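You operate a simulated robot arm through the tools that you are given. There is no shell and no other tool.

You are at the controls of a simulated robot arm. One attempt, no reset.

JOB
Pull out board LOT 35, brush its sheet flat, slide it back in and open the rack vent.
Fine: in that order; use the green wide brush and put it back; leave the other boards. Set down upright: green wide brush. What is to be rubbed or washed off counts as gone when no trace of it is left.
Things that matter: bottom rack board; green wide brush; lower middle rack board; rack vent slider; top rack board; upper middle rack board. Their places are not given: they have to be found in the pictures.

The check looks at the end state, three seconds after you hand in, the way a careful person would. Anything else that was tipped, shoved, dropped, spilled or broken makes it a failure. Flat cloth is picked up by pressing the open fingertips on it (5 to 10 N) and closing them slowly along it; thin cloth reads only 2 to 8 mm in the jaws.

ROBOT AND FRAMES
A 7-joint arm with a two-finger parallel gripper, fixed in place. Base frame: the origin is on the floor under the middle of its stand, x ahead of it, y to its left, z up. Lengths are in mm, angles in degrees, forces in N, time in s.
It reaches about 1147 mm from its shoulder. Its first joint turns from -166.0 to 166.0 degrees. Payload 3.43 kg.
Tool frame: the origin (TCP) lies between the finger pads and is the grasp point; the fingertips stand 30 mm ahead of it; z points along the fingers, y is the line along which they close. Largest opening 94 mm; finger width 28, thickness 10; the body of the gripper, 50 by 96 mm, starts 55 mm behind the TCP.
Orientation is that of the tool frame in the base frame, as a unit quaternion [x, y, z, w]. With the fingers straight down and closing along the base's y, the tool's x points along the base's -x, its y along +y and its z along -z.

CONTROLS
- The arm moves only by the tool nudge_tool. Its argument "targets" is a list of rows, each an object of numbers (a shift or turn left out is 0, a gripper value left out holds the last): "hand": the closure, from 0 (fully open) to 1 (shut); "x", "y", "z": the shift along the base's x, y, z in mm; "ax", "ay", "az": the turn, a rotation vector about the base's x, y, z in degrees. In form: [{"hand": .., "x": .., "y": .., "z": .., "ax": .., "ay": .., "az": ..}, ...]. A call has 1 to 20 rows; each row shifts and turns the commanded pose from where the row before left it. Each row takes 0.2 s and may step no farther than 50 mm and 8.6 degrees from the row before; otherwise, or with a gripper value out of range, the whole call is refused. Where a pose cannot be reached the arm comes as near as it can. A force on the tool above 60 N (or 10 N above the force at the start of the call, whichever is more), or a blocked arm, ends the call early, and 0.2 s more pass. Each finger travels about 45 mm/s and halts on what it meets, pressing with about 39 N; the grip force reading is that of the motor and also rises with nothing between the fingers. The clock runs only during rows and for 0.2 s after the last one: add rows that do not move to give the fingers time. It gives the time, the measured TCP pose, the force on the tool (base axes), the opening and the grip force at its end, in the units of the frame above (readings bear some noise), with the torque about the TCP (base axes, N m) and any sound that the robot's microphone picked up.
- Cameras (640 x 400 px; columns grow to the right, rows downward): "scene" is fixed at [55.1, -655, 1674.8]; the picture's right is [0.56, -0.83, 0.00], its down [-0.48, -0.32, -0.82] and it looks along [0.68, 0.46, -0.58] (base axes); focal length 258 px, centre (320, 200). "wrist" rides on the gripper at [76, 14, -103] in the tool frame; the picture's right is [-0.18, 0.98, 0.00], its down [-0.75, -0.14, -0.64] and it looks along [-0.63, -0.12, 0.77] (tool axes); focal length 243 px, centre (320, 200).
- snapshot(camera): a new picture of that camera. No time passes.
- measure_at(camera, pixels): for up to 12 pixels [column, row] of the newest picture of that camera ("zoom" is the newest enlarged one), the place [x, y, z] in the base frame of the surface seen there, good to about 2 mm, but the place of the scene camera against the robot may be out by one fixed shift of up to 25 mm in any direction. No time passes.
- enlarge(camera, box): a new picture of the part [left, top, right, bottom] of that camera's present view, enlarged. No time passes.
- job_done(): hands the job in; it is judged then, once.

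Leave the gripper open and the arm clear of the work at the hand-in unless told otherwise.

The tools are called after "Request:" as name(argument=value, ...) on one line, values as JSON. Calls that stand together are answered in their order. nudge_tool: Moves the arm, as the interface text tells. Its arguments: {"type":"object","properties":{"targets":{"type":"array"}},"required":["targets"]} The other tools are called the same way: snapshot (camera) takes a picture; measure_at (camera, pixels) gives the place of the surface under pixels of a picture; enlarge (camera, box) takes an enlarged picture of a part of a camera's view; job_done () hands the job in.

At the start:

```text
clock: 0.0
eef_pos: [427.8, -241.4, 1510.8]
tcp_rot: [0.0, 1.0, 0.0, -0.001]
wrist_force: [0.1, -0.3, -0.3]
moment: [-0.03, -0.02, 0.0]
opening: 94.1
finger_force: 0.0
```

scene: 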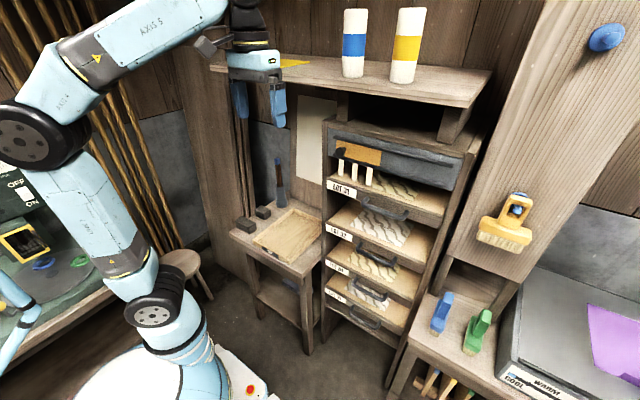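
wrist: 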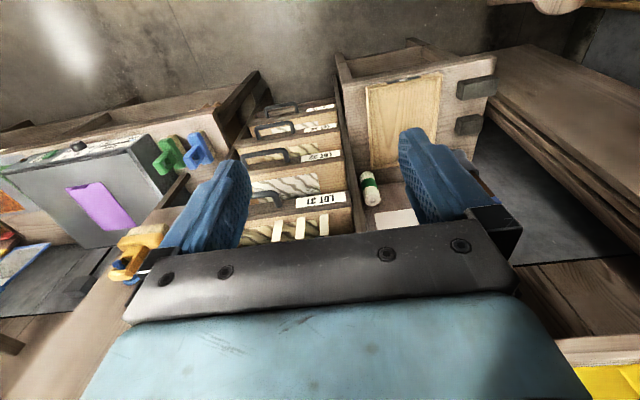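

I see a rack with four labelled boards in the scene camera around (330-450, 180-330), brushes at (440,310) and (478,330), and a yellow one hanging at (505,225). I'll enlarge the rack and the brushes.

Request:
enlarge(camera="scene", box=[310, 120, 480, 226])

Request:
enlarge(camera="scene", box=[310, 220, 470, 340])

Request:
enlarge(camera="scene", box=[390, 260, 540, 400])

Request:
enlarge(camera="wrist", box=[140, 80, 380, 250])

```text
3.76 times, centred on (395, 173) of scene
```

zoom: 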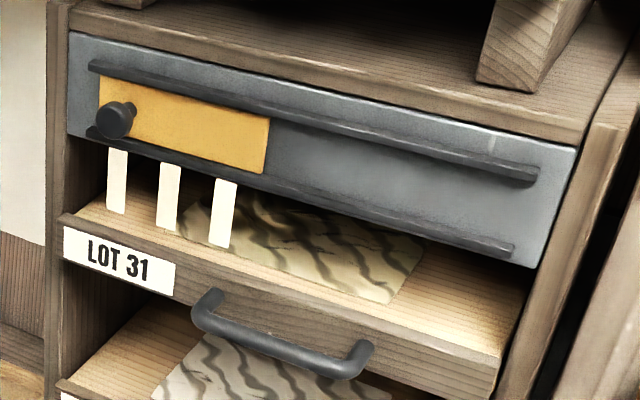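

```text
3.33 times, centred on (390, 280) of scene
```

zoom: 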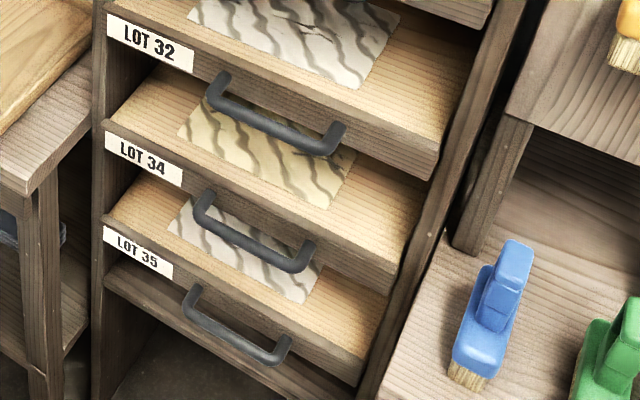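

```text
2.86 times, centred on (465, 330) of scene
```

zoom: 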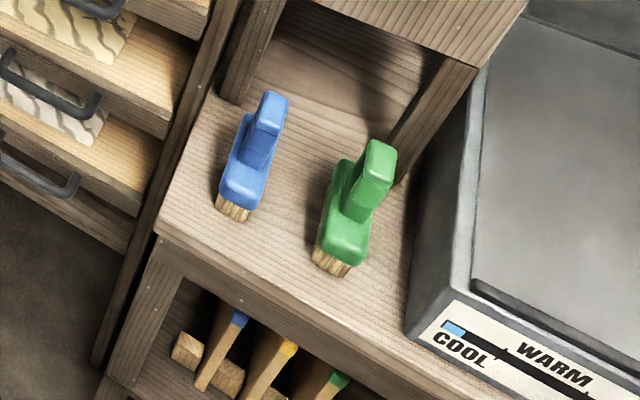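

```text
2.35 times, centred on (260, 165) of wrist
```

zoom: 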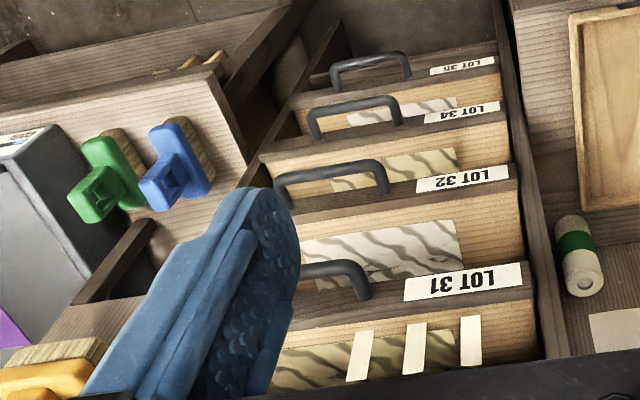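

LOT 35 is the bottom board (label at scene ~(345,280), handle below). I measure handles, boards, brushes and the vent knob in the wrist zoom (newest) and in the scene picture.

Request:
measure_at(camera="zoom", pixels=[[370, 59], [335, 82], [406, 72], [432, 72], [495, 62], [355, 106], [330, 168], [345, 270], [462, 282], [100, 185], [165, 172], [360, 355]])

Request:
measure_at(camera="scene", pixels=[[341, 152], [362, 157], [400, 165], [341, 188], [380, 213], [340, 283], [370, 314], [360, 306], [379, 323], [440, 310], [478, 330], [482, 316]])

```text
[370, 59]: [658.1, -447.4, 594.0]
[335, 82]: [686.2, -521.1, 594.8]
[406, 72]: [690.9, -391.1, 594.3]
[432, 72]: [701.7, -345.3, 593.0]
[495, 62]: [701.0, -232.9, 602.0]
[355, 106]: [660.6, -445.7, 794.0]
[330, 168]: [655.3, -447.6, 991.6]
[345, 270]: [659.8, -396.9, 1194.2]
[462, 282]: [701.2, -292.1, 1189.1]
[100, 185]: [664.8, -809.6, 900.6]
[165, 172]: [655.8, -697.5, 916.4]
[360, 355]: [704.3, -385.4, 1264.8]
```

```text
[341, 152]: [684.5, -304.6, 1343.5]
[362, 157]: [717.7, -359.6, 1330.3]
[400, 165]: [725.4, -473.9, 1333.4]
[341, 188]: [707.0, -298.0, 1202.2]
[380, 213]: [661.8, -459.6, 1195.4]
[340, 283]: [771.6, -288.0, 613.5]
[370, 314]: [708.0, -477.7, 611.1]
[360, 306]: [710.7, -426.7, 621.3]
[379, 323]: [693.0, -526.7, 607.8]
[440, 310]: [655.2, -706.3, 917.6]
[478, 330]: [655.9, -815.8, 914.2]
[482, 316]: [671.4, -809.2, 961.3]
```

The bottom handle sits near (658,-456,594), the boards are spaced by 200 mm. I look closer at the green brush, the vent and the lower board sheet in the scene view.

Request:
enlarge(camera="scene", box=[445, 295, 509, 360])

Request:
enlarge(camera="wrist", box=[140, 115, 250, 185])

Request:
enlarge(camera="scene", box=[322, 258, 412, 344])

Request:
enlarge(camera="scene", box=[320, 120, 480, 200])

```text
6.15 times, centred on (477, 328) of scene
```

zoom: 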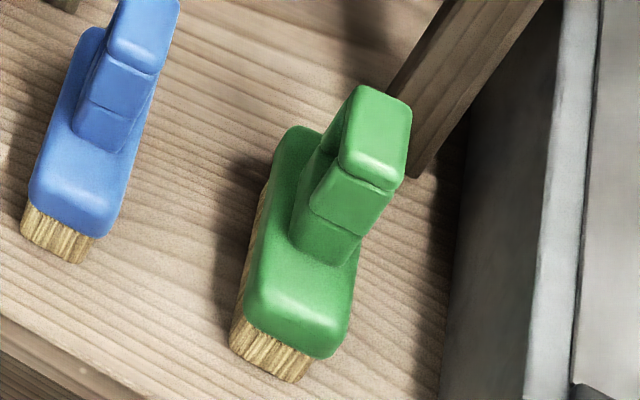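

```text
5.71 times, centred on (195, 150) of wrist
```

zoom: 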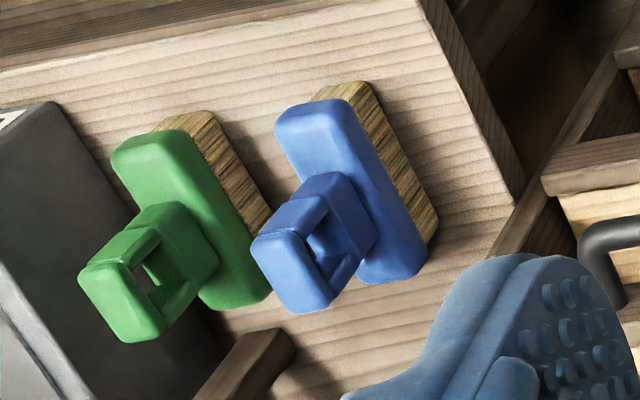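

```text
4.65 times, centred on (367, 301) of scene
```

zoom: 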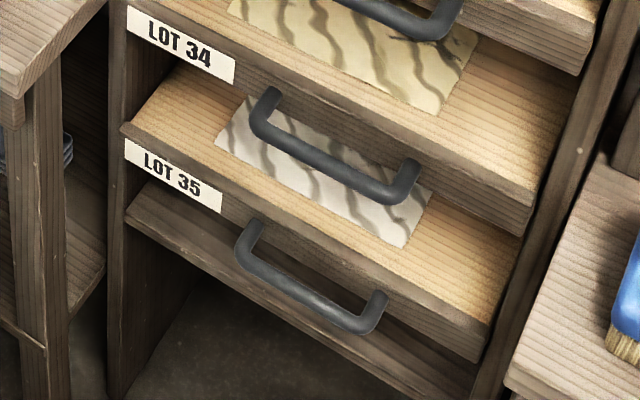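

```text
4.00 times, centred on (400, 160) of scene
```

zoom: 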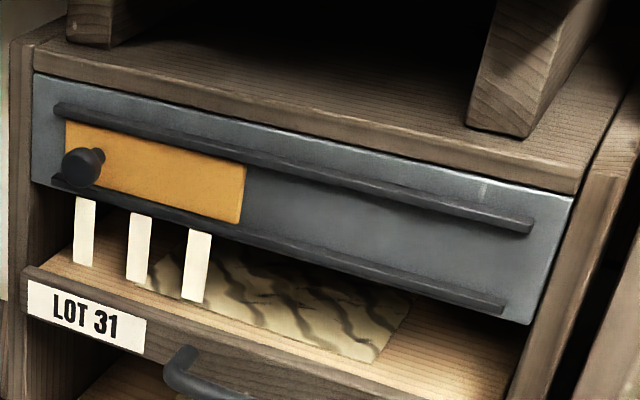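

I enlarge the green brush again to measure its shape at several spots.

Request:
enlarge(camera="wrist", box=[140, 115, 250, 185])

Request:
measure_at(camera="zoom", pixels=[[90, 275], [120, 330], [155, 325], [130, 155], [175, 140], [255, 290], [215, 300], [165, 210], [210, 255], [120, 250], [400, 330], [60, 90]])

Request:
enlarge(camera="scene", box=[445, 295, 509, 360])

Request:
measure_at(camera="zoom", pixels=[[360, 95], [405, 110], [345, 165], [390, 180], [375, 195], [310, 215], [350, 225], [255, 305], [340, 340], [290, 140], [235, 350], [300, 375]])

```text
5.71 times, centred on (195, 150) of wrist
```

zoom: 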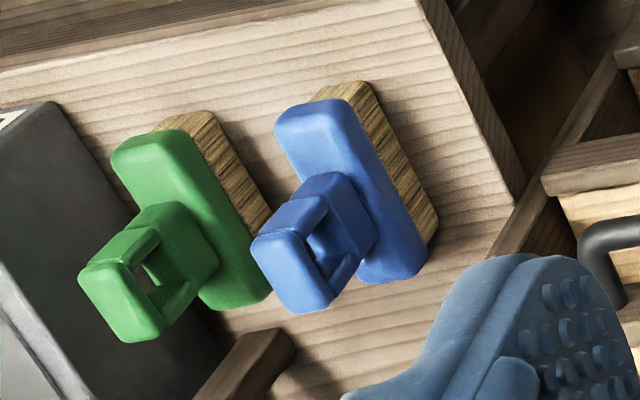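

```text
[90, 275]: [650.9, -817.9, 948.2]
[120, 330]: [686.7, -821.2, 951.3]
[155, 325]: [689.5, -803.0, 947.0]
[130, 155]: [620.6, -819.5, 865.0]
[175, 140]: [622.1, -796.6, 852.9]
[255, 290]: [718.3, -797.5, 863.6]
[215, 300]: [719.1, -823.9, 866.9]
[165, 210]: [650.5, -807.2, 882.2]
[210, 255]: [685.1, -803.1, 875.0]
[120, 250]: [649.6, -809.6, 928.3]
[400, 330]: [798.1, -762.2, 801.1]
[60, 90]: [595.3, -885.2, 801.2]
```

```text
6.15 times, centred on (477, 328) of scene
```

zoom: 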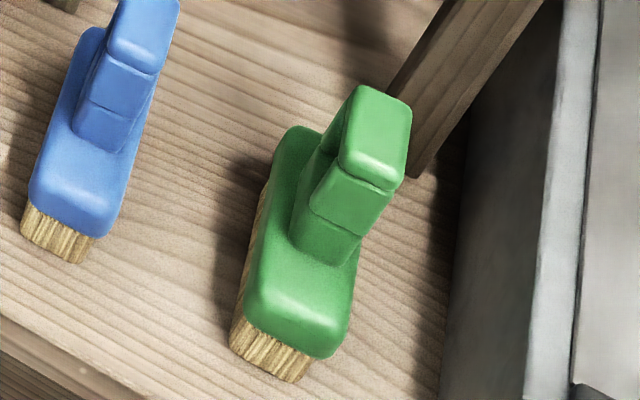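

```text
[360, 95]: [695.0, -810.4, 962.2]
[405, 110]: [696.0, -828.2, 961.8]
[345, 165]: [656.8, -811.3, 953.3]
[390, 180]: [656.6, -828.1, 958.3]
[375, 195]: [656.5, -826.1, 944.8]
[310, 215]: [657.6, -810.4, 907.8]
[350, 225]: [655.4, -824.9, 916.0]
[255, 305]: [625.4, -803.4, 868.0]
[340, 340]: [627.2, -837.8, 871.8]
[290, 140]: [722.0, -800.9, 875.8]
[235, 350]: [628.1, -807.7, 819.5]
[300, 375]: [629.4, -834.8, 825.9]
```

The brush: block about x 620–720, y −795…−832, handle on top x 650–690, y −801…−822, top z≈951, shelf z≈801. Now I measure obstacles: panel behind the brush, bench, rack edges, sheet corners, robot stand.

Request:
measure_at(camera="scene", pixels=[[470, 240], [460, 262], [505, 235], [517, 205], [525, 285], [420, 345], [300, 270], [235, 235], [310, 300], [185, 258], [250, 390], [330, 400]])

Request:
enlarge(camera="scene", box=[322, 258, 412, 344])

Request:
measure_at(camera="zoom", pixels=[[216, 143], [248, 97], [404, 247], [428, 195], [300, 200], [160, 110], [480, 300], [140, 180], [485, 350], [300, 300], [255, 225], [375, 300]])

```text
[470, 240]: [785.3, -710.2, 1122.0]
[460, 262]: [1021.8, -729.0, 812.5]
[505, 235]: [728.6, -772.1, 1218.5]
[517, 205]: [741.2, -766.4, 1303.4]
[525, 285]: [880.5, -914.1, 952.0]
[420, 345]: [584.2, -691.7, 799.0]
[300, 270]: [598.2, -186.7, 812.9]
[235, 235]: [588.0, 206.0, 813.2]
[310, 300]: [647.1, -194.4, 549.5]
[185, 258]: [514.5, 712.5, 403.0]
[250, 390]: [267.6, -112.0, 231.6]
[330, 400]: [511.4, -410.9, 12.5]
```

```text
4.65 times, centred on (367, 301) of scene
```

zoom: 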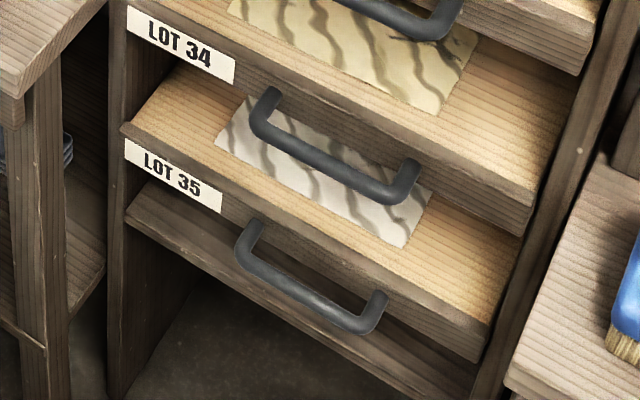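

```text
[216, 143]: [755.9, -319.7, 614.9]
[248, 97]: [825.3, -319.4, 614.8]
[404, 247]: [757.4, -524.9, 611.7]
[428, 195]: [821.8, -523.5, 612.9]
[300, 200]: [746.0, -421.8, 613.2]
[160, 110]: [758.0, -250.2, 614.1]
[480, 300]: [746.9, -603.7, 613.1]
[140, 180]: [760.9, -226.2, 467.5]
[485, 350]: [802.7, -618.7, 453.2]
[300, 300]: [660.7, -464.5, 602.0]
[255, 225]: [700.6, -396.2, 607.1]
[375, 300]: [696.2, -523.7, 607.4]
```

The panel behind the brush is at x≈785 with a yellow brush hanging at about (728,-772,1218), and the bench to the left has its edge at x≈590 with y>-190. The LOT 35 sheet begins near x≈750, y −320…−525, z≈605. First I lower the hand in the free space in front of the rack, turning about the vertical, so I can see the boards and prepare a horizontal grasp of the bottom handle.

Request:
nudge_tool(targets=[{"hand": 0, "x": -4, "y": -15, "z": -40, "az": -7.5}, {"x": -4, "y": -15, "z": -40, "az": -7.5}, {"x": -4, "y": -15, "z": -40, "az": -7.5}, {"x": -4, "y": -15, "z": -40, "az": -7.5}, {"x": -4, "y": -15, "z": -40, "az": -7.5}, {"x": -4, "y": -15, "z": -40, "az": -7.5}, {"x": -4, "y": -15, "z": -40, "az": -7.5}, {"x": -4, "y": -15, "z": -40, "az": -7.5}, {"x": -4, "y": -15, "z": -40, "az": -7.5}, {"x": -4, "y": -15, "z": -40, "az": -7.5}, {"x": -4, "y": -15, "z": -40, "az": -7.5}, {"x": -4, "y": -15, "z": -40, "az": -7.5}])

Request:
snapshot(camera="scene")

Request:
snapshot(camera="wrist")

```text
clock: 2.6
eef_pos: [376.6, -424.9, 1028.1]
tcp_rot: [0.707, 0.707, -0.001, 0.0]
wrist_force: [0.0, 0.0, 0.6]
moment: [-0.03, -0.02, 0.0]
opening: 94.1
finger_force: 0.1
```

```text
taken
```

scene: 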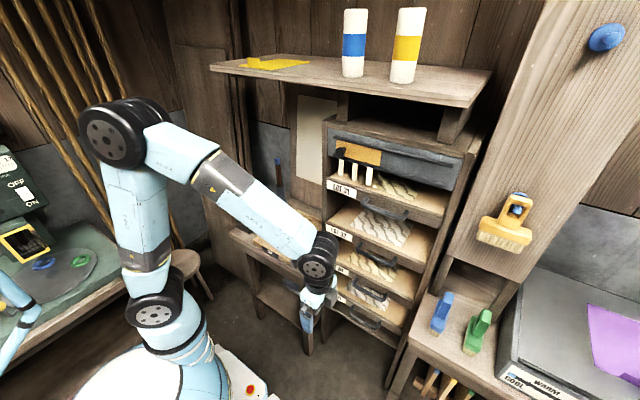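

```text
taken
```

wrist: 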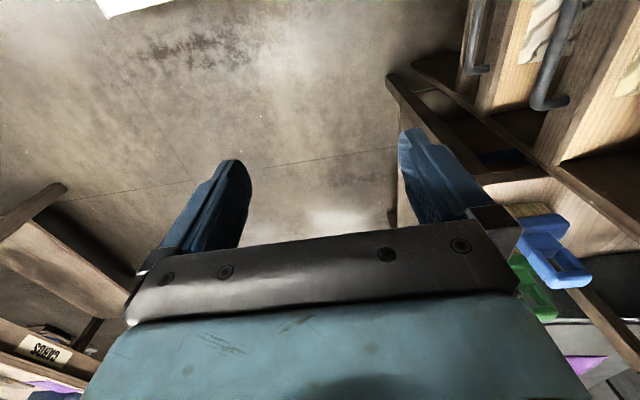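

The hand tracked well and is at (377,-425,1028), facing down. Next I tilt it so the fingers point forward (+x), closing vertically, while going down to about z 597 in front of the bottom handle with distance left.

Request:
nudge_tool(targets=[{"x": 13, "y": -2.8, "z": -39, "ay": -8.18}, {"x": 13, "y": -2.8, "z": -39, "ay": -8.18}, {"x": 13, "y": -2.8, "z": -39, "ay": -8.18}, {"x": 13, "y": -2.8, "z": -39, "ay": -8.18}, {"x": 13, "y": -2.8, "z": -39, "ay": -8.18}, {"x": 13, "y": -2.8, "z": -39, "ay": -8.18}, {"x": 13, "y": -2.8, "z": -39, "ay": -8.18}, {"x": 13, "y": -2.8, "z": -39, "ay": -8.18}, {"x": 13, "y": -2.8, "z": -39, "ay": -8.18}, {"x": 13, "y": -2.8, "z": -39, "ay": -8.18}, {"x": 13, "y": -2.8, "z": -39, "ay": -8.18}])

Request:
snapshot(camera="scene")

Request:
snapshot(camera="wrist")

```text
clock: 5.0
eef_pos: [521.8, -450.6, 602.3]
tcp_rot: [0.499, 0.5, 0.5, 0.501]
wrist_force: [-0.5, 0.8, 0.1]
moment: [0.0, 0.03, 0.0]
opening: 93.9
finger_force: 0.1
```

```text
taken
```

scene: 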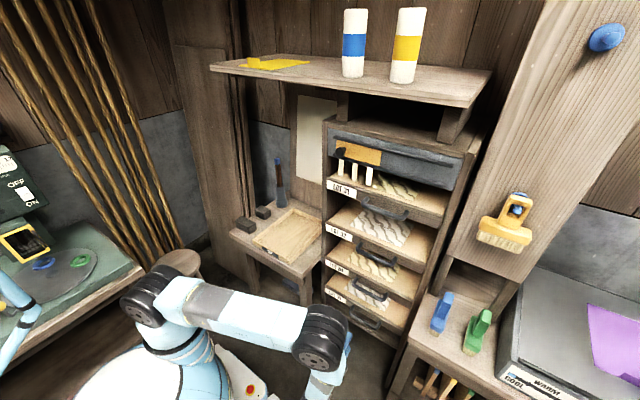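

```text
taken
```

wrist: 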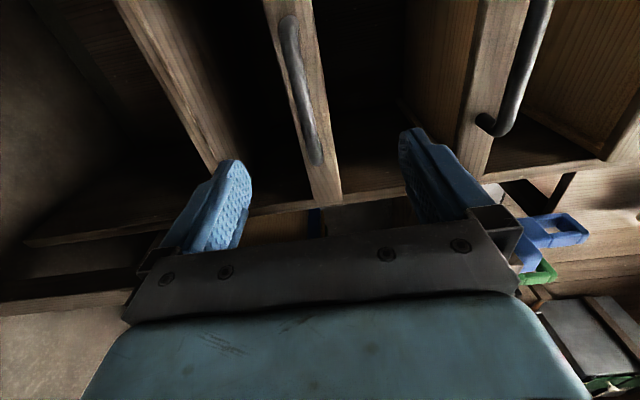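

The hand is horizontal at (522,-451,602). The bottom handle appears at wrist pixels (288,20)–(315,160). I measure it and the board front.

Request:
measure_at(camera="wrist", pixels=[[287, 40], [298, 90], [310, 140], [316, 160], [283, 18], [275, 60], [335, 180], [318, 60], [290, 110], [225, 165], [150, 30], [335, 200]])

Request:
enlarge(camera="wrist", box=[180, 0, 440, 200])

```text
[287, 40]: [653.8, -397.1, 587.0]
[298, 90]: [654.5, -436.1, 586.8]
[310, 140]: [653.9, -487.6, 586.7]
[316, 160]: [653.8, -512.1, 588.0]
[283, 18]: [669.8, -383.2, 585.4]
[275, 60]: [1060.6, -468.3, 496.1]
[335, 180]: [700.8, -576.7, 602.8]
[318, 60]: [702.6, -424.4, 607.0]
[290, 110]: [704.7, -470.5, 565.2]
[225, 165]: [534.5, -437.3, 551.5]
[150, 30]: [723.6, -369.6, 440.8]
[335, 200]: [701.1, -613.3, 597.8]
```

```text
2.00 times, centred on (310, 100) of wrist
```

zoom: 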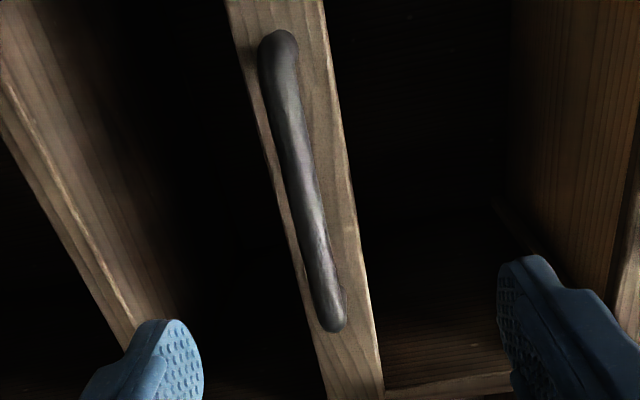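

The bar lies at x≈654–668, z≈587, y from −385 to −515; board face x≈702. I move down 15 mm and forward so the TCP is at about (655,-452,587), then look.

Request:
nudge_tool(targets=[{"x": 0, "z": -15}, {"x": 30}, {"x": 30}, {"x": 30}, {"x": 20}, {"x": 12}, {"x": 8}, {}])

Request:
snapshot(camera="wrist")

Request:
measure_at(camera="wrist", pixels=[[320, 160], [310, 100], [300, 60], [330, 190]])

```text
clock: 6.8
eef_pos: [651.9, -452.4, 587.8]
tcp_rot: [0.5, 0.501, 0.499, 0.499]
wrist_force: [0.4, -0.3, 0.4]
moment: [-0.01, -0.01, -0.01]
opening: 94.0
finger_force: 0.1
```

```text
taken
```

wrist: 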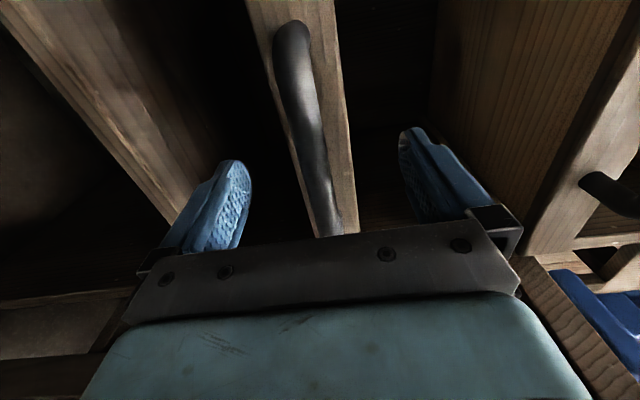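

```text
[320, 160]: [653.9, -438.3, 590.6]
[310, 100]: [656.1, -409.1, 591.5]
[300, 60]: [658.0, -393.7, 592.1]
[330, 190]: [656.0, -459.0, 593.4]
```

The bar runs between the fingers at z≈588. I close the gripper on it, holding still.

Request:
nudge_tool(targets=[{"hand": 0.3}, {"hand": 0.6}, {"hand": 1}, {"hand": 1}, {"hand": 1}, {"hand": 1}, {"hand": 1}])

Request:
snapshot(camera="wrist")

```text
clock: 8.4
eef_pos: [651.9, -451.2, 586.1]
tcp_rot: [0.501, 0.501, 0.499, 0.499]
wrist_force: [-1.3, -1.6, -18.4]
moment: [-0.14, 0.19, -0.16]
opening: 15.8
finger_force: 45.3
```

```text
taken
```

wrist: 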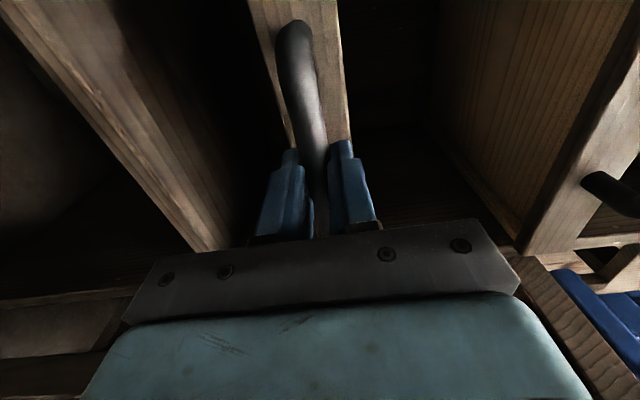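

The bar is held (opening 15.8, 45 N), with the tool pulled down slightly (−18 N in z), so I lower by 2 mm and start pulling in −x.

Request:
nudge_tool(targets=[{"hand": 1, "z": -2}, {"x": -8}, {"x": -15}, {"x": -20}, {"x": -20}, {"x": -20}, {"x": -20}])

Request:
snapshot(camera="scene")

```text
clock: 10.0
eef_pos: [549.1, -451.8, 584.9]
tcp_rot: [0.501, 0.501, 0.5, 0.499]
wrist_force: [-1.5, -2.9, -6.3]
moment: [0.02, 0.1, 0.84]
opening: 15.4
finger_force: 45.5
```

```text
taken
```

scene: 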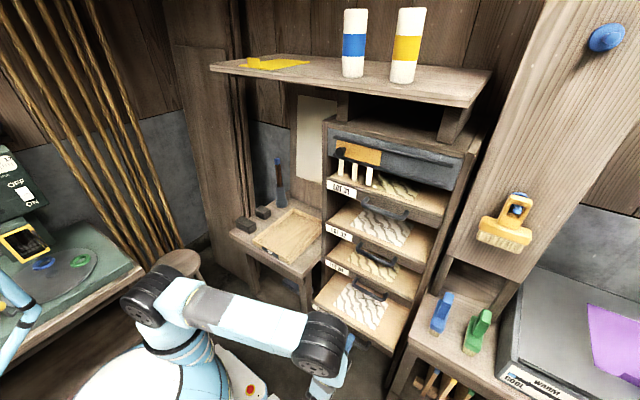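

The board slides out easily (≈103 mm so far). I keep pulling another 100 mm and check.

Request:
nudge_tool(targets=[{"x": -20}, {"x": -20}, {"x": -20}, {"x": -20}, {"x": -20}])

Request:
enlarge(camera="scene", box=[290, 240, 430, 360])

```text
clock: 11.2
eef_pos: [450.6, -450.9, 586.4]
tcp_rot: [0.5, 0.499, 0.501, 0.5]
wrist_force: [-1.7, 20.0, 10.9]
moment: [-0.21, -0.2, -1.08]
opening: 15.8
finger_force: 44.7
```

```text
3.33 times, centred on (360, 300) of scene
```

zoom: 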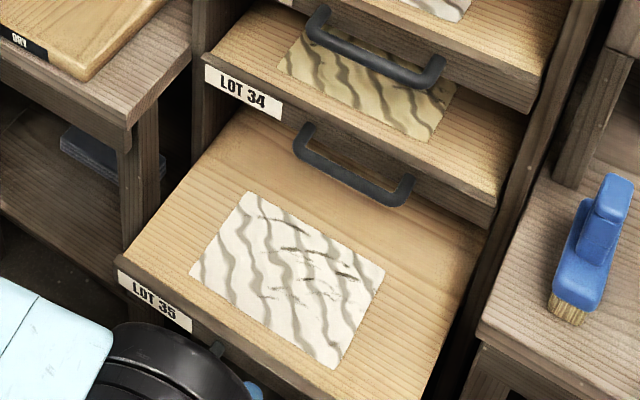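

The full sheet is visible now after ≈201 mm of pull. I measure the sheet corners and the board.

Request:
measure_at(camera="zoom", pixels=[[248, 193], [384, 266], [334, 366], [192, 272], [290, 280], [130, 255], [215, 130], [480, 235], [430, 390], [355, 200], [150, 290], [240, 160]])

```text
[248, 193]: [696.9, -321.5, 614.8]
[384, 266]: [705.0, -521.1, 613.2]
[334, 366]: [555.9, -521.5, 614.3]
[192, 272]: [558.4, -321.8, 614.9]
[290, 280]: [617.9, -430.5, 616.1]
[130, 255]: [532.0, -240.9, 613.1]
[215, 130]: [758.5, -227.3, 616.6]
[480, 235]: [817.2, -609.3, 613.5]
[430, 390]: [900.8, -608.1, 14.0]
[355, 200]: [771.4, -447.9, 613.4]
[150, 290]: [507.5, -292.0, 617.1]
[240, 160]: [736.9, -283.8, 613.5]
```

The sheet is about 150 (x) by 200 (y) mm; it now spans x≈550–698. To clear the handles above I pull out another 80 mm, watching the force.

Request:
nudge_tool(targets=[{"x": -20}, {"x": -20}, {"x": -20}, {"x": -20}, {}])

Request:
enlarge(camera="scene", box=[250, 220, 430, 380])

```text
clock: 12.4
eef_pos: [372.4, -452.8, 586.3]
tcp_rot: [0.498, 0.499, 0.501, 0.502]
wrist_force: [1.0, 7.5, 0.3]
moment: [0.1, 0.05, -0.44]
opening: 15.5
finger_force: 45.0
stopped in row 5: the force on the tool passed its limit at 61 N (the readings are from after the stop); the commanded pose is now the measured one
```

```text
2.50 times, centred on (340, 300) of scene
```

zoom: 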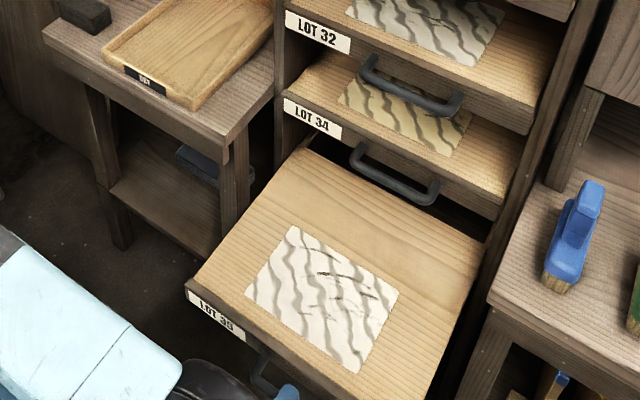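

The board hit its stop (61 N) at a pull of ≈280 mm; sheet now at about x 470–618. I open the fingers and back straight off in −x.

Request:
nudge_tool(targets=[{"hand": 0.6}, {"hand": 0.3}, {"hand": 0.2}, {"hand": 0.2}, {"hand": 0.2}])

Request:
nudge_tool(targets=[{"x": -10}, {"x": -15}, {"x": -20}, {"x": -20}, {"x": -10}])

Request:
snapshot(camera="scene")

Request:
snapshot(camera="wrist")

```text
clock: 13.7
eef_pos: [371.7, -452.4, 585.5]
tcp_rot: [0.498, 0.5, 0.501, 0.502]
wrist_force: [-0.1, -0.6, -0.2]
moment: [0.0, 0.02, 0.01]
opening: 75.2
finger_force: 0.1
```

```text
clock: 14.8
eef_pos: [296.7, -451.7, 587.1]
tcp_rot: [0.498, 0.499, 0.501, 0.502]
wrist_force: [-0.5, -0.9, -0.6]
moment: [0.03, 0.0, 0.01]
opening: 75.5
finger_force: 0.1
```

```text
taken
```

scene: 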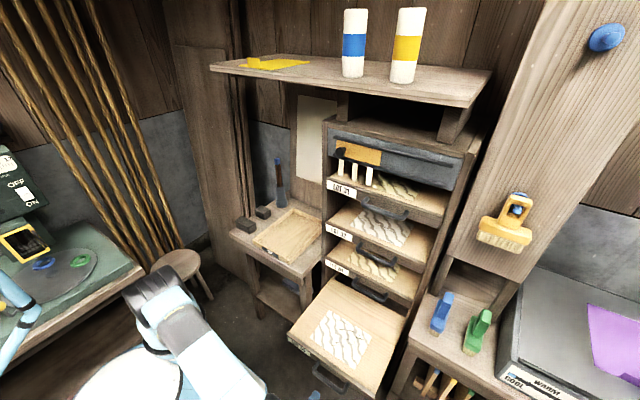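

```text
taken
```

wrist: 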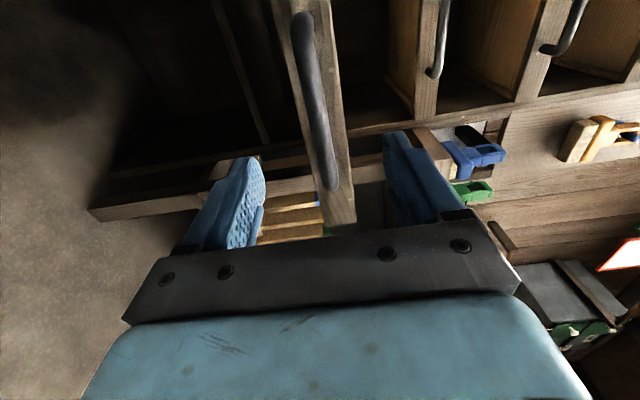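

The fingers are free of the handle at x≈297. I go up while tilting the hand back to facing down.

Request:
nudge_tool(targets=[{"x": 4, "z": 40, "ay": 8.18}, {"x": 4, "z": 40, "ay": 8.18}, {"x": 4, "z": 40, "ay": 8.18}, {"x": 4, "z": 40, "ay": 8.18}, {"x": 4, "z": 40, "ay": 8.18}, {"x": 4, "z": 40, "ay": 8.18}, {"x": 4, "z": 40, "ay": 8.18}, {"x": 4, "z": 40, "ay": 8.18}, {"x": 4, "z": 40, "ay": 8.18}, {"x": 4, "z": 40, "ay": 8.18}, {"x": 4, "z": 40, "ay": 8.2}, {"z": 30}])

Request:
nudge_tool(targets=[{"x": 14, "y": -25, "az": 7.5}, {"x": 14, "y": -25, "az": 7.5}, {"x": 14, "y": -25, "az": 7.5}, {"x": 14, "y": -25, "az": 7.5}, {"x": 14, "y": -25, "az": 7.5}, {"x": 14, "y": -25, "az": 7.5}, {"x": 14, "y": -25, "az": 7.5}, {"x": 14, "y": -25, "az": 7.5}, {"x": 14, "y": -25, "az": 7.5}, {"x": 14, "y": -25, "az": 7.5}, {"x": 14, "y": -25, "az": 7.5}, {"x": 14, "y": -25, "az": 7.5}])

Request:
snapshot(camera="scene")

Request:
snapshot(camera="wrist")

```text
clock: 17.4
eef_pos: [341.3, -452.8, 1057.0]
tcp_rot: [0.707, 0.707, 0.002, 0.002]
wrist_force: [0.0, -0.2, 0.1]
moment: [0.01, -0.01, 0.03]
opening: 75.1
finger_force: 0.1
```

```text
clock: 20.1
eef_pos: [509.7, -755.2, 1057.2]
tcp_rot: [-0.002, 1.0, 0.003, 0.0]
wrist_force: [0.6, 0.1, 0.6]
moment: [0.01, -0.01, 0.02]
opening: 75.2
finger_force: 0.1
```

```text
taken
```

scene: 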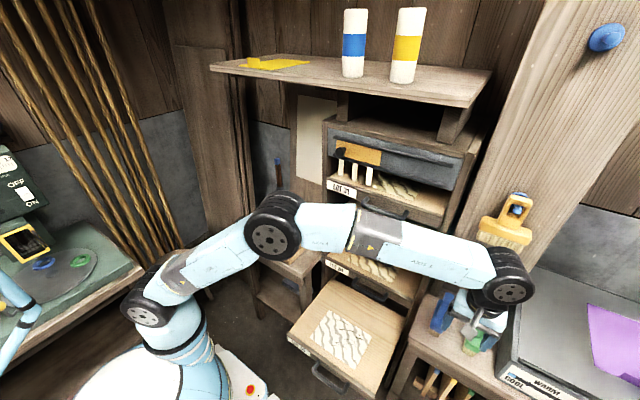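

```text
taken
```

wrist: 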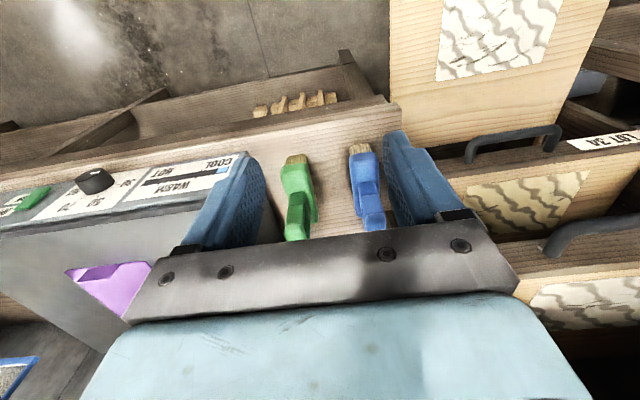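

The hand is at (510,-755,1057), facing down; the green brush is at wrist (298,200), the blue one at (365,185). I enlarge and measure the green brush.

Request:
enlarge(camera="wrist", box=[250, 130, 410, 245])

Request:
measure_at(camera="zoom", pixels=[[145, 260], [220, 270], [145, 300], [160, 380], [220, 380], [185, 300], [130, 140], [230, 140], [140, 210], [250, 230], [180, 230], [440, 260]])

```text
3.48 times, centred on (330, 188) of wrist
```

zoom: 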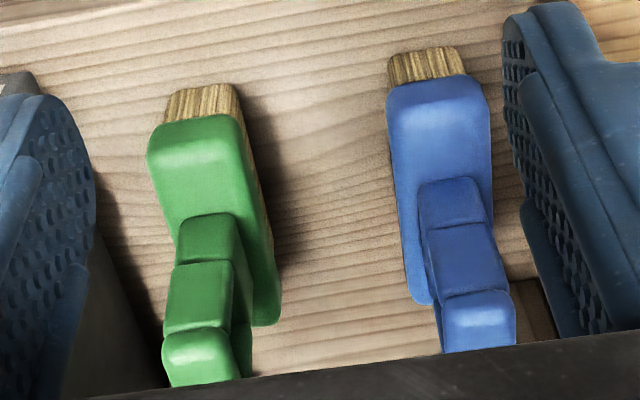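

```text
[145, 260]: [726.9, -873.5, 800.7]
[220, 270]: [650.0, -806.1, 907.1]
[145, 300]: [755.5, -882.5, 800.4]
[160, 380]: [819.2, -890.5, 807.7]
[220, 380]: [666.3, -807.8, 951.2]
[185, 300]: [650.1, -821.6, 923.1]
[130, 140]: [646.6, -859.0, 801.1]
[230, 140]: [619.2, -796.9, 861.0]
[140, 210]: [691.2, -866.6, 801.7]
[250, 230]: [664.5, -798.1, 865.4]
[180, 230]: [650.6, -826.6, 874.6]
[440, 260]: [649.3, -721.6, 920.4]
```

The handle of the green brush is at x 650–690, y −829…−801, top z≈951; block top ≈866. Now I check the clearances: warming box edge on the right and the yellow brush and panel above.

Request:
measure_at(camera="scene", pixels=[[480, 235], [528, 240], [516, 198], [505, 245], [530, 205], [500, 285], [475, 275], [530, 300], [510, 320], [505, 350], [460, 270], [468, 296]])

Request:
measure_at(camera="wrist", pixels=[[180, 215], [140, 215], [170, 180], [100, 230], [240, 150], [60, 230], [270, 215], [330, 220]])

Request:
enlarge(camera="scene", box=[400, 180, 580, 400])

```text
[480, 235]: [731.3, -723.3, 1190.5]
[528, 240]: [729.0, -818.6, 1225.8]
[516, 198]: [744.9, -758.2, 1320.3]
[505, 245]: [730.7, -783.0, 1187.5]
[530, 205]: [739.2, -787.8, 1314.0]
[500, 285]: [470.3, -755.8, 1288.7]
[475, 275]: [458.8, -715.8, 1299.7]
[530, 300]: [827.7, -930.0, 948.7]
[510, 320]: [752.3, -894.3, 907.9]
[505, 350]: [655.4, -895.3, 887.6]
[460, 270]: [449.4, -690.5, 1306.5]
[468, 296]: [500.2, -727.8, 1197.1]
```

```text
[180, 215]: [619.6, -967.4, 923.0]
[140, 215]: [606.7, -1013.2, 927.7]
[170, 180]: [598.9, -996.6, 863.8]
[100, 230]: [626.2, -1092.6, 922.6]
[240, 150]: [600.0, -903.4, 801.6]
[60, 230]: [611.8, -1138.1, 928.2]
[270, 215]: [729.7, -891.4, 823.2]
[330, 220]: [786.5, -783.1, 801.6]
```

```text
1.82 times, centred on (490, 290) of scene
```

zoom: 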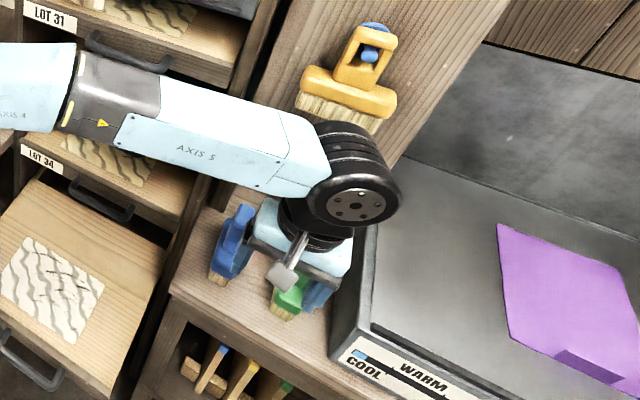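

The warming box side is at y≈−892 (top ≈925), the yellow brush hangs at x≥725 above z≈1180, so a hand tilted 35° (wrist leaning toward me) is safer. I move to a pre-grasp pose at about (612,-815,1007) with this tilt and narrow the fingers to ≈64 mm.

Request:
nudge_tool(targets=[{"hand": 0.32, "x": 0, "y": -12, "z": 0, "ay": -7}, {"x": 10, "y": -12, "ay": -7}, {"x": 20, "y": -12, "ay": -7}, {"x": 25, "y": -12, "z": -10, "ay": -7}, {"x": 25, "y": -12, "z": -20, "ay": -7}, {"x": 23, "y": -2, "z": -20}, {}])

Request:
snapshot(camera="wrist")

Request:
snapshot(camera="scene")

```text
clock: 21.6
eef_pos: [613.6, -813.6, 1004.1]
tcp_rot: [-0.001, 0.954, 0.002, 0.301]
wrist_force: [-0.4, -0.2, -0.7]
moment: [0.03, -0.01, 0.0]
opening: 63.8
finger_force: 0.0
```

```text
taken
```

wrist: 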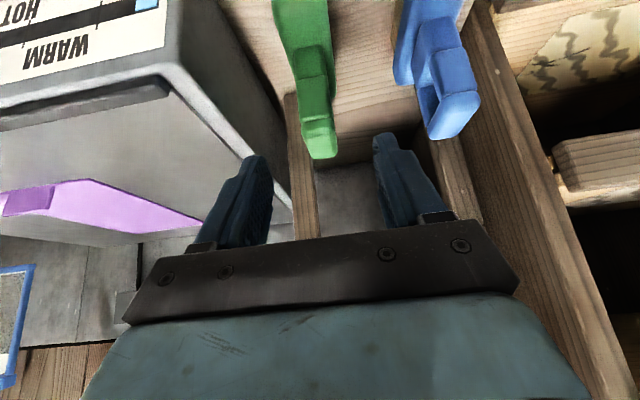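

```text
taken
```

scene: 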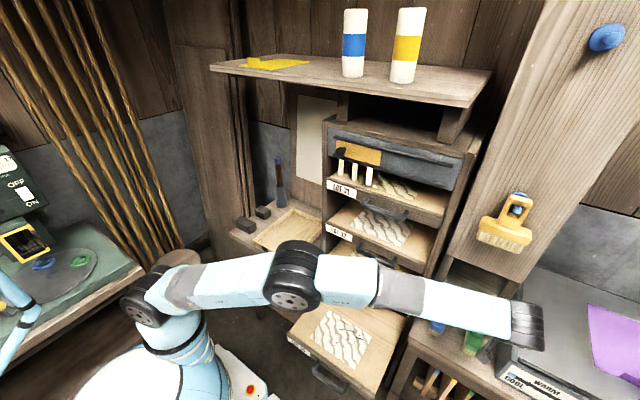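

The brush handle sits between the finger columns (245–395), handle tip at (320,150). I measure its edges from this close view.

Request:
enlarge(camera="wrist", box=[240, 0, 400, 200])

Request:
measure_at(camera="wrist", pixels=[[304, 100], [326, 100], [308, 145], [334, 145], [320, 150], [330, 110], [300, 60], [325, 60], [280, 20], [325, 20]])

```text
2.00 times, centred on (320, 100) of wrist
```

zoom: 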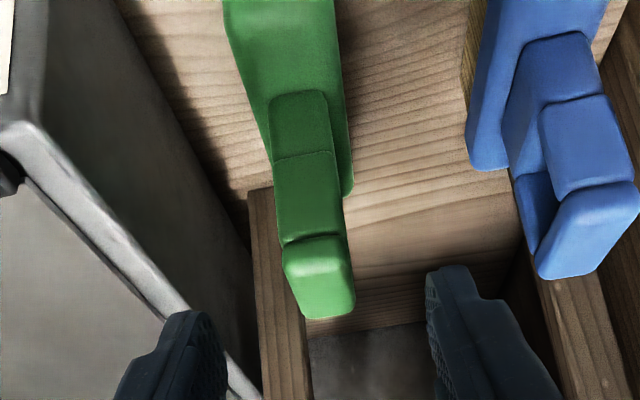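

```text
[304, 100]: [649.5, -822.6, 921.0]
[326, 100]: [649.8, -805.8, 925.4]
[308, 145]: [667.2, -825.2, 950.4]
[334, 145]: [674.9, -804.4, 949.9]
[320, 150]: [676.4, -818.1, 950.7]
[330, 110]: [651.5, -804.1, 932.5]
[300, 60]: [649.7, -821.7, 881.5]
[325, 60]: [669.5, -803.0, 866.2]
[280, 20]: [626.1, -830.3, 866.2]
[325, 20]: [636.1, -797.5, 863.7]
```

The handle centre is at y≈−814, aligned with the hand. I advance 100 mm along the tool axis.

Request:
nudge_tool(targets=[{"x": 11.5, "z": -16.4}, {"x": 11.5, "z": -16.4}, {"x": 11.5, "z": -16.4}, {"x": 11.5, "z": -16.4}, {"x": 8, "z": -11}, {}])

Request:
snapshot(camera="wrist")

Request:
enlarge(camera="scene", box=[400, 240, 560, 380])

```text
clock: 23.1
eef_pos: [666.3, -816.2, 928.2]
tcp_rot: [-0.002, 0.954, 0.002, 0.3]
wrist_force: [-0.1, 0.3, 0.6]
moment: [-0.02, -0.02, 0.03]
opening: 64.1
finger_force: 0.0
```

```text
taken
```

wrist: 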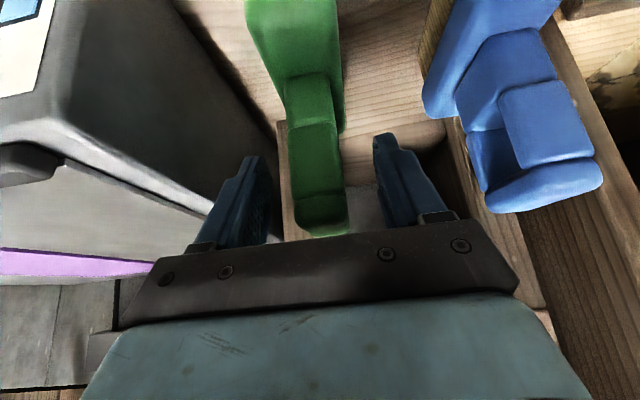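

```text
2.86 times, centred on (480, 310) of scene
```

zoom: 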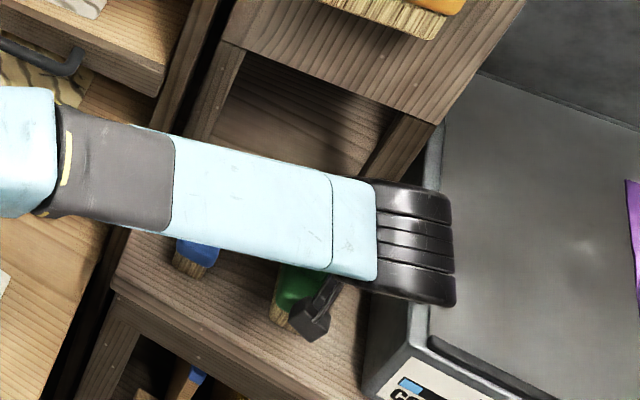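

The hand straddles the handle, TCP (666,-816,928). I move a last 5 mm in and close slowly.

Request:
nudge_tool(targets=[{"x": 3, "y": 1.5, "z": -4}, {"hand": 0.45}, {"hand": 0.55}, {"hand": 0.62}, {"hand": 0.68}, {"hand": 0.75}, {"hand": 0.85}, {"hand": 1}, {"hand": 1}, {"hand": 1}])

Request:
snapshot(camera="wrist")

```text
clock: 25.2
eef_pos: [668.1, -813.3, 923.5]
tcp_rot: [-0.001, 0.954, 0.002, 0.301]
wrist_force: [-0.4, 0.2, 0.6]
moment: [-0.04, -0.01, 0.0]
opening: 30.0
finger_force: 39.4
```

```text
taken
```

wrist: 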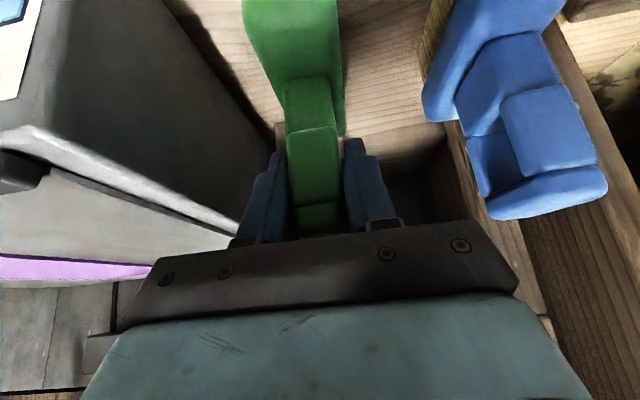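

The brush is held (opening 30.0 mm, 39 N) with TCP commanded at (669,-813,925). I lift it straight up 60 mm and check.

Request:
nudge_tool(targets=[{"hand": 1, "z": 5}, {"z": 10}, {"z": 20}, {"z": 25}, {}])

Request:
snapshot(camera="wrist")

Request:
enlarge(camera="scene", box=[400, 220, 560, 380])

```text
clock: 26.4
eef_pos: [668.5, -813.9, 985.1]
tcp_rot: [-0.002, 0.954, 0.003, 0.3]
wrist_force: [0.3, 0.3, -1.8]
moment: [0.02, 0.03, 0.0]
opening: 30.1
finger_force: 38.6
```

```text
taken
```

wrist: 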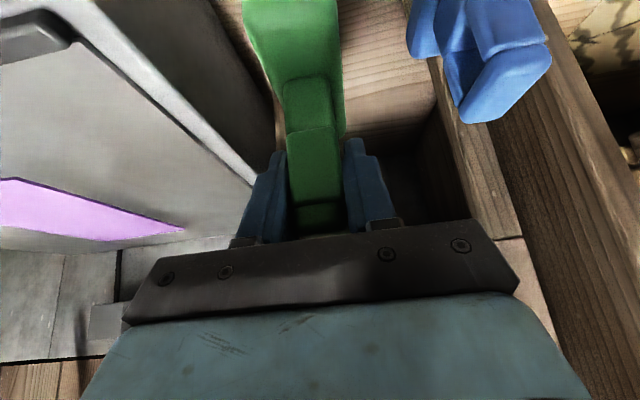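

```text
2.50 times, centred on (480, 300) of scene
```

zoom: 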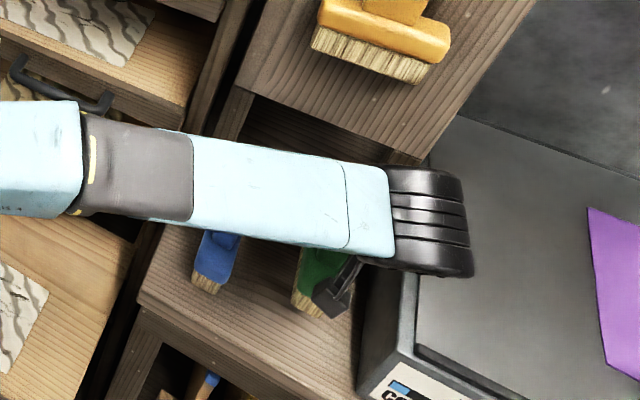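

The brush is lifted cleanly. I carry it back in −x first (clear of the blue brush), then left to above the pulled-out board, staying high.

Request:
nudge_tool(targets=[{"hand": 1, "x": -30}, {"x": -40}, {"x": -45}, {"x": -45}, {"x": -45}, {"x": -35, "y": 20}, {"y": 40}, {"y": 45}, {"y": 45}, {"y": 45}, {"y": 45}, {"y": 45}, {"y": 40}, {"y": 30}, {}])

Request:
snapshot(camera="wrist")

Request:
snapshot(camera="scene")

```text
clock: 29.6
eef_pos: [430.1, -457.2, 984.1]
tcp_rot: [-0.002, 0.954, 0.002, 0.3]
wrist_force: [0.2, -1.2, -2.0]
moment: [0.0, -0.01, -0.02]
opening: 30.0
finger_force: 39.1
```

```text
taken
```

wrist: 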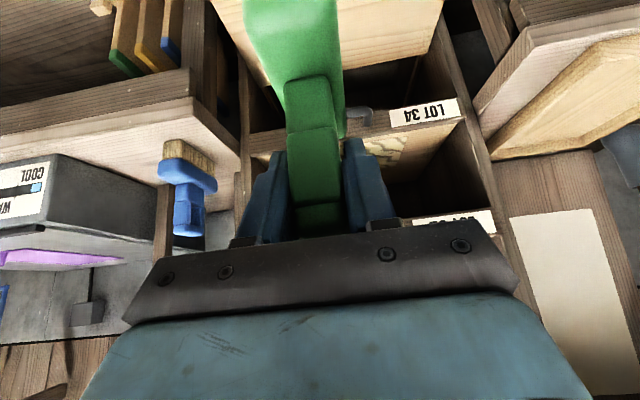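

```text
taken
```

scene: 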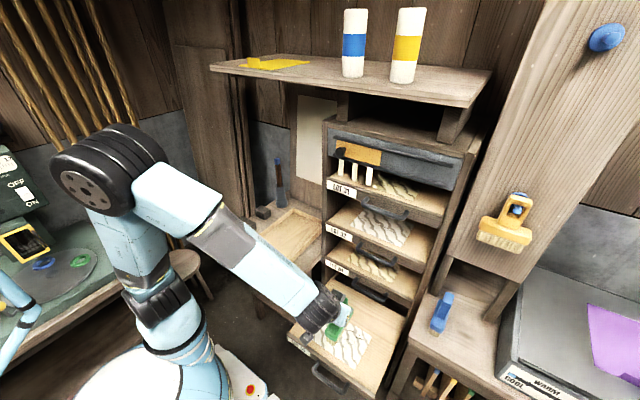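

The brush hangs above the board. I enlarge the scene view and measure the sheet corners and the brush.

Request:
enlarge(camera="scene", box=[270, 260, 420, 400])

```text
2.86 times, centred on (345, 330) of scene
```

zoom: 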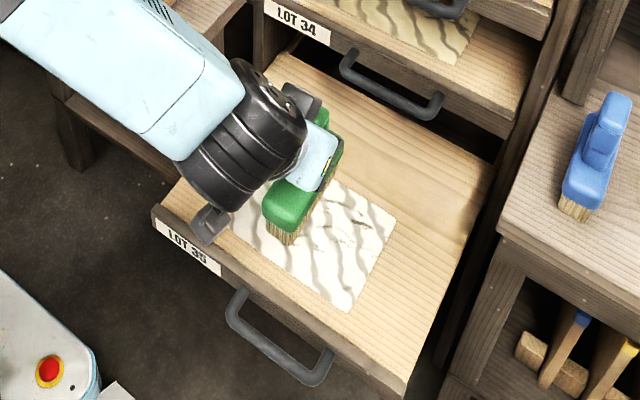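

Request:
measure_at(camera="zoom", pixels=[[395, 222], [347, 311], [335, 178], [290, 272], [350, 250], [330, 280], [420, 260], [160, 205], [405, 385], [280, 232], [305, 200], [270, 225]])

```text
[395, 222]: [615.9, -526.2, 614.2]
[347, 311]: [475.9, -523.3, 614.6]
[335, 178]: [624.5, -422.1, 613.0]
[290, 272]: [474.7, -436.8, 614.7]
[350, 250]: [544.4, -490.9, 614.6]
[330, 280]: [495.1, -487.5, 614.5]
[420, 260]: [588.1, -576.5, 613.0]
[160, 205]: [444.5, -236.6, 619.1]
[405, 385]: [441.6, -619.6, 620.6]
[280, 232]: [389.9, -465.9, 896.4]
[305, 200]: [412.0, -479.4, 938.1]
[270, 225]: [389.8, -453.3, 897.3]
```

The sheet spans scene x 475–624, y −522…−321, z≈614. To fix the scene camera's shift I measure the board height and corresponding features with the wrist camera.

Request:
measure_at(camera="wrist", pixels=[[400, 20], [380, 40], [420, 15], [230, 15], [190, 190], [215, 175], [392, 118], [455, 100], [455, 118], [392, 125]])

Request:
measure_at(camera="scene", pixels=[[352, 266], [370, 255], [385, 262], [440, 300], [445, 298], [364, 260], [396, 288], [386, 300], [420, 345], [400, 345]])

Request:
enlarge(camera="wrist", box=[230, 0, 480, 160])

```text
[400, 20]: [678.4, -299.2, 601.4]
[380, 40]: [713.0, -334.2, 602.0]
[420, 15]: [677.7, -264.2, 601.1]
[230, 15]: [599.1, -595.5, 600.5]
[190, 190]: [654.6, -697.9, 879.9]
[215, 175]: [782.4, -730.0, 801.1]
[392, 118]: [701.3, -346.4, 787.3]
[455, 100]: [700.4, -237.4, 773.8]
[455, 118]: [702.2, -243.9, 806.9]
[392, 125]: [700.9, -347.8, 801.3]
```

```text
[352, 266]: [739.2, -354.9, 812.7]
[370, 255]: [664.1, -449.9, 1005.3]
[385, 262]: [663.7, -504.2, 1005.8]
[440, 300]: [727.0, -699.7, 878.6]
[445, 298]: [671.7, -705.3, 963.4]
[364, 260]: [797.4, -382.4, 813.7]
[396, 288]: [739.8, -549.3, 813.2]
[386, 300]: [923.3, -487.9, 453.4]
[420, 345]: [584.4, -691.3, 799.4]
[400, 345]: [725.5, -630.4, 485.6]
```

```text
2.50 times, centred on (355, 80) of wrist
```

zoom: 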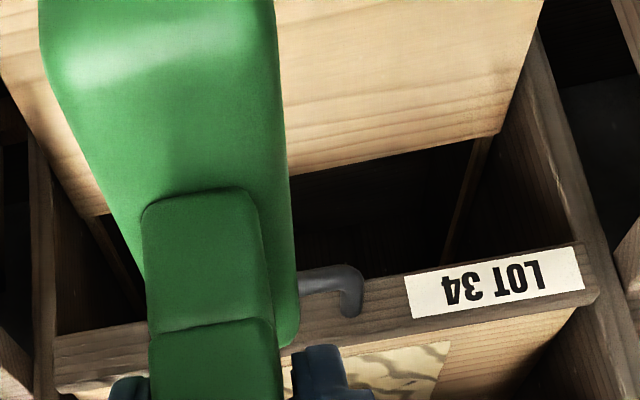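

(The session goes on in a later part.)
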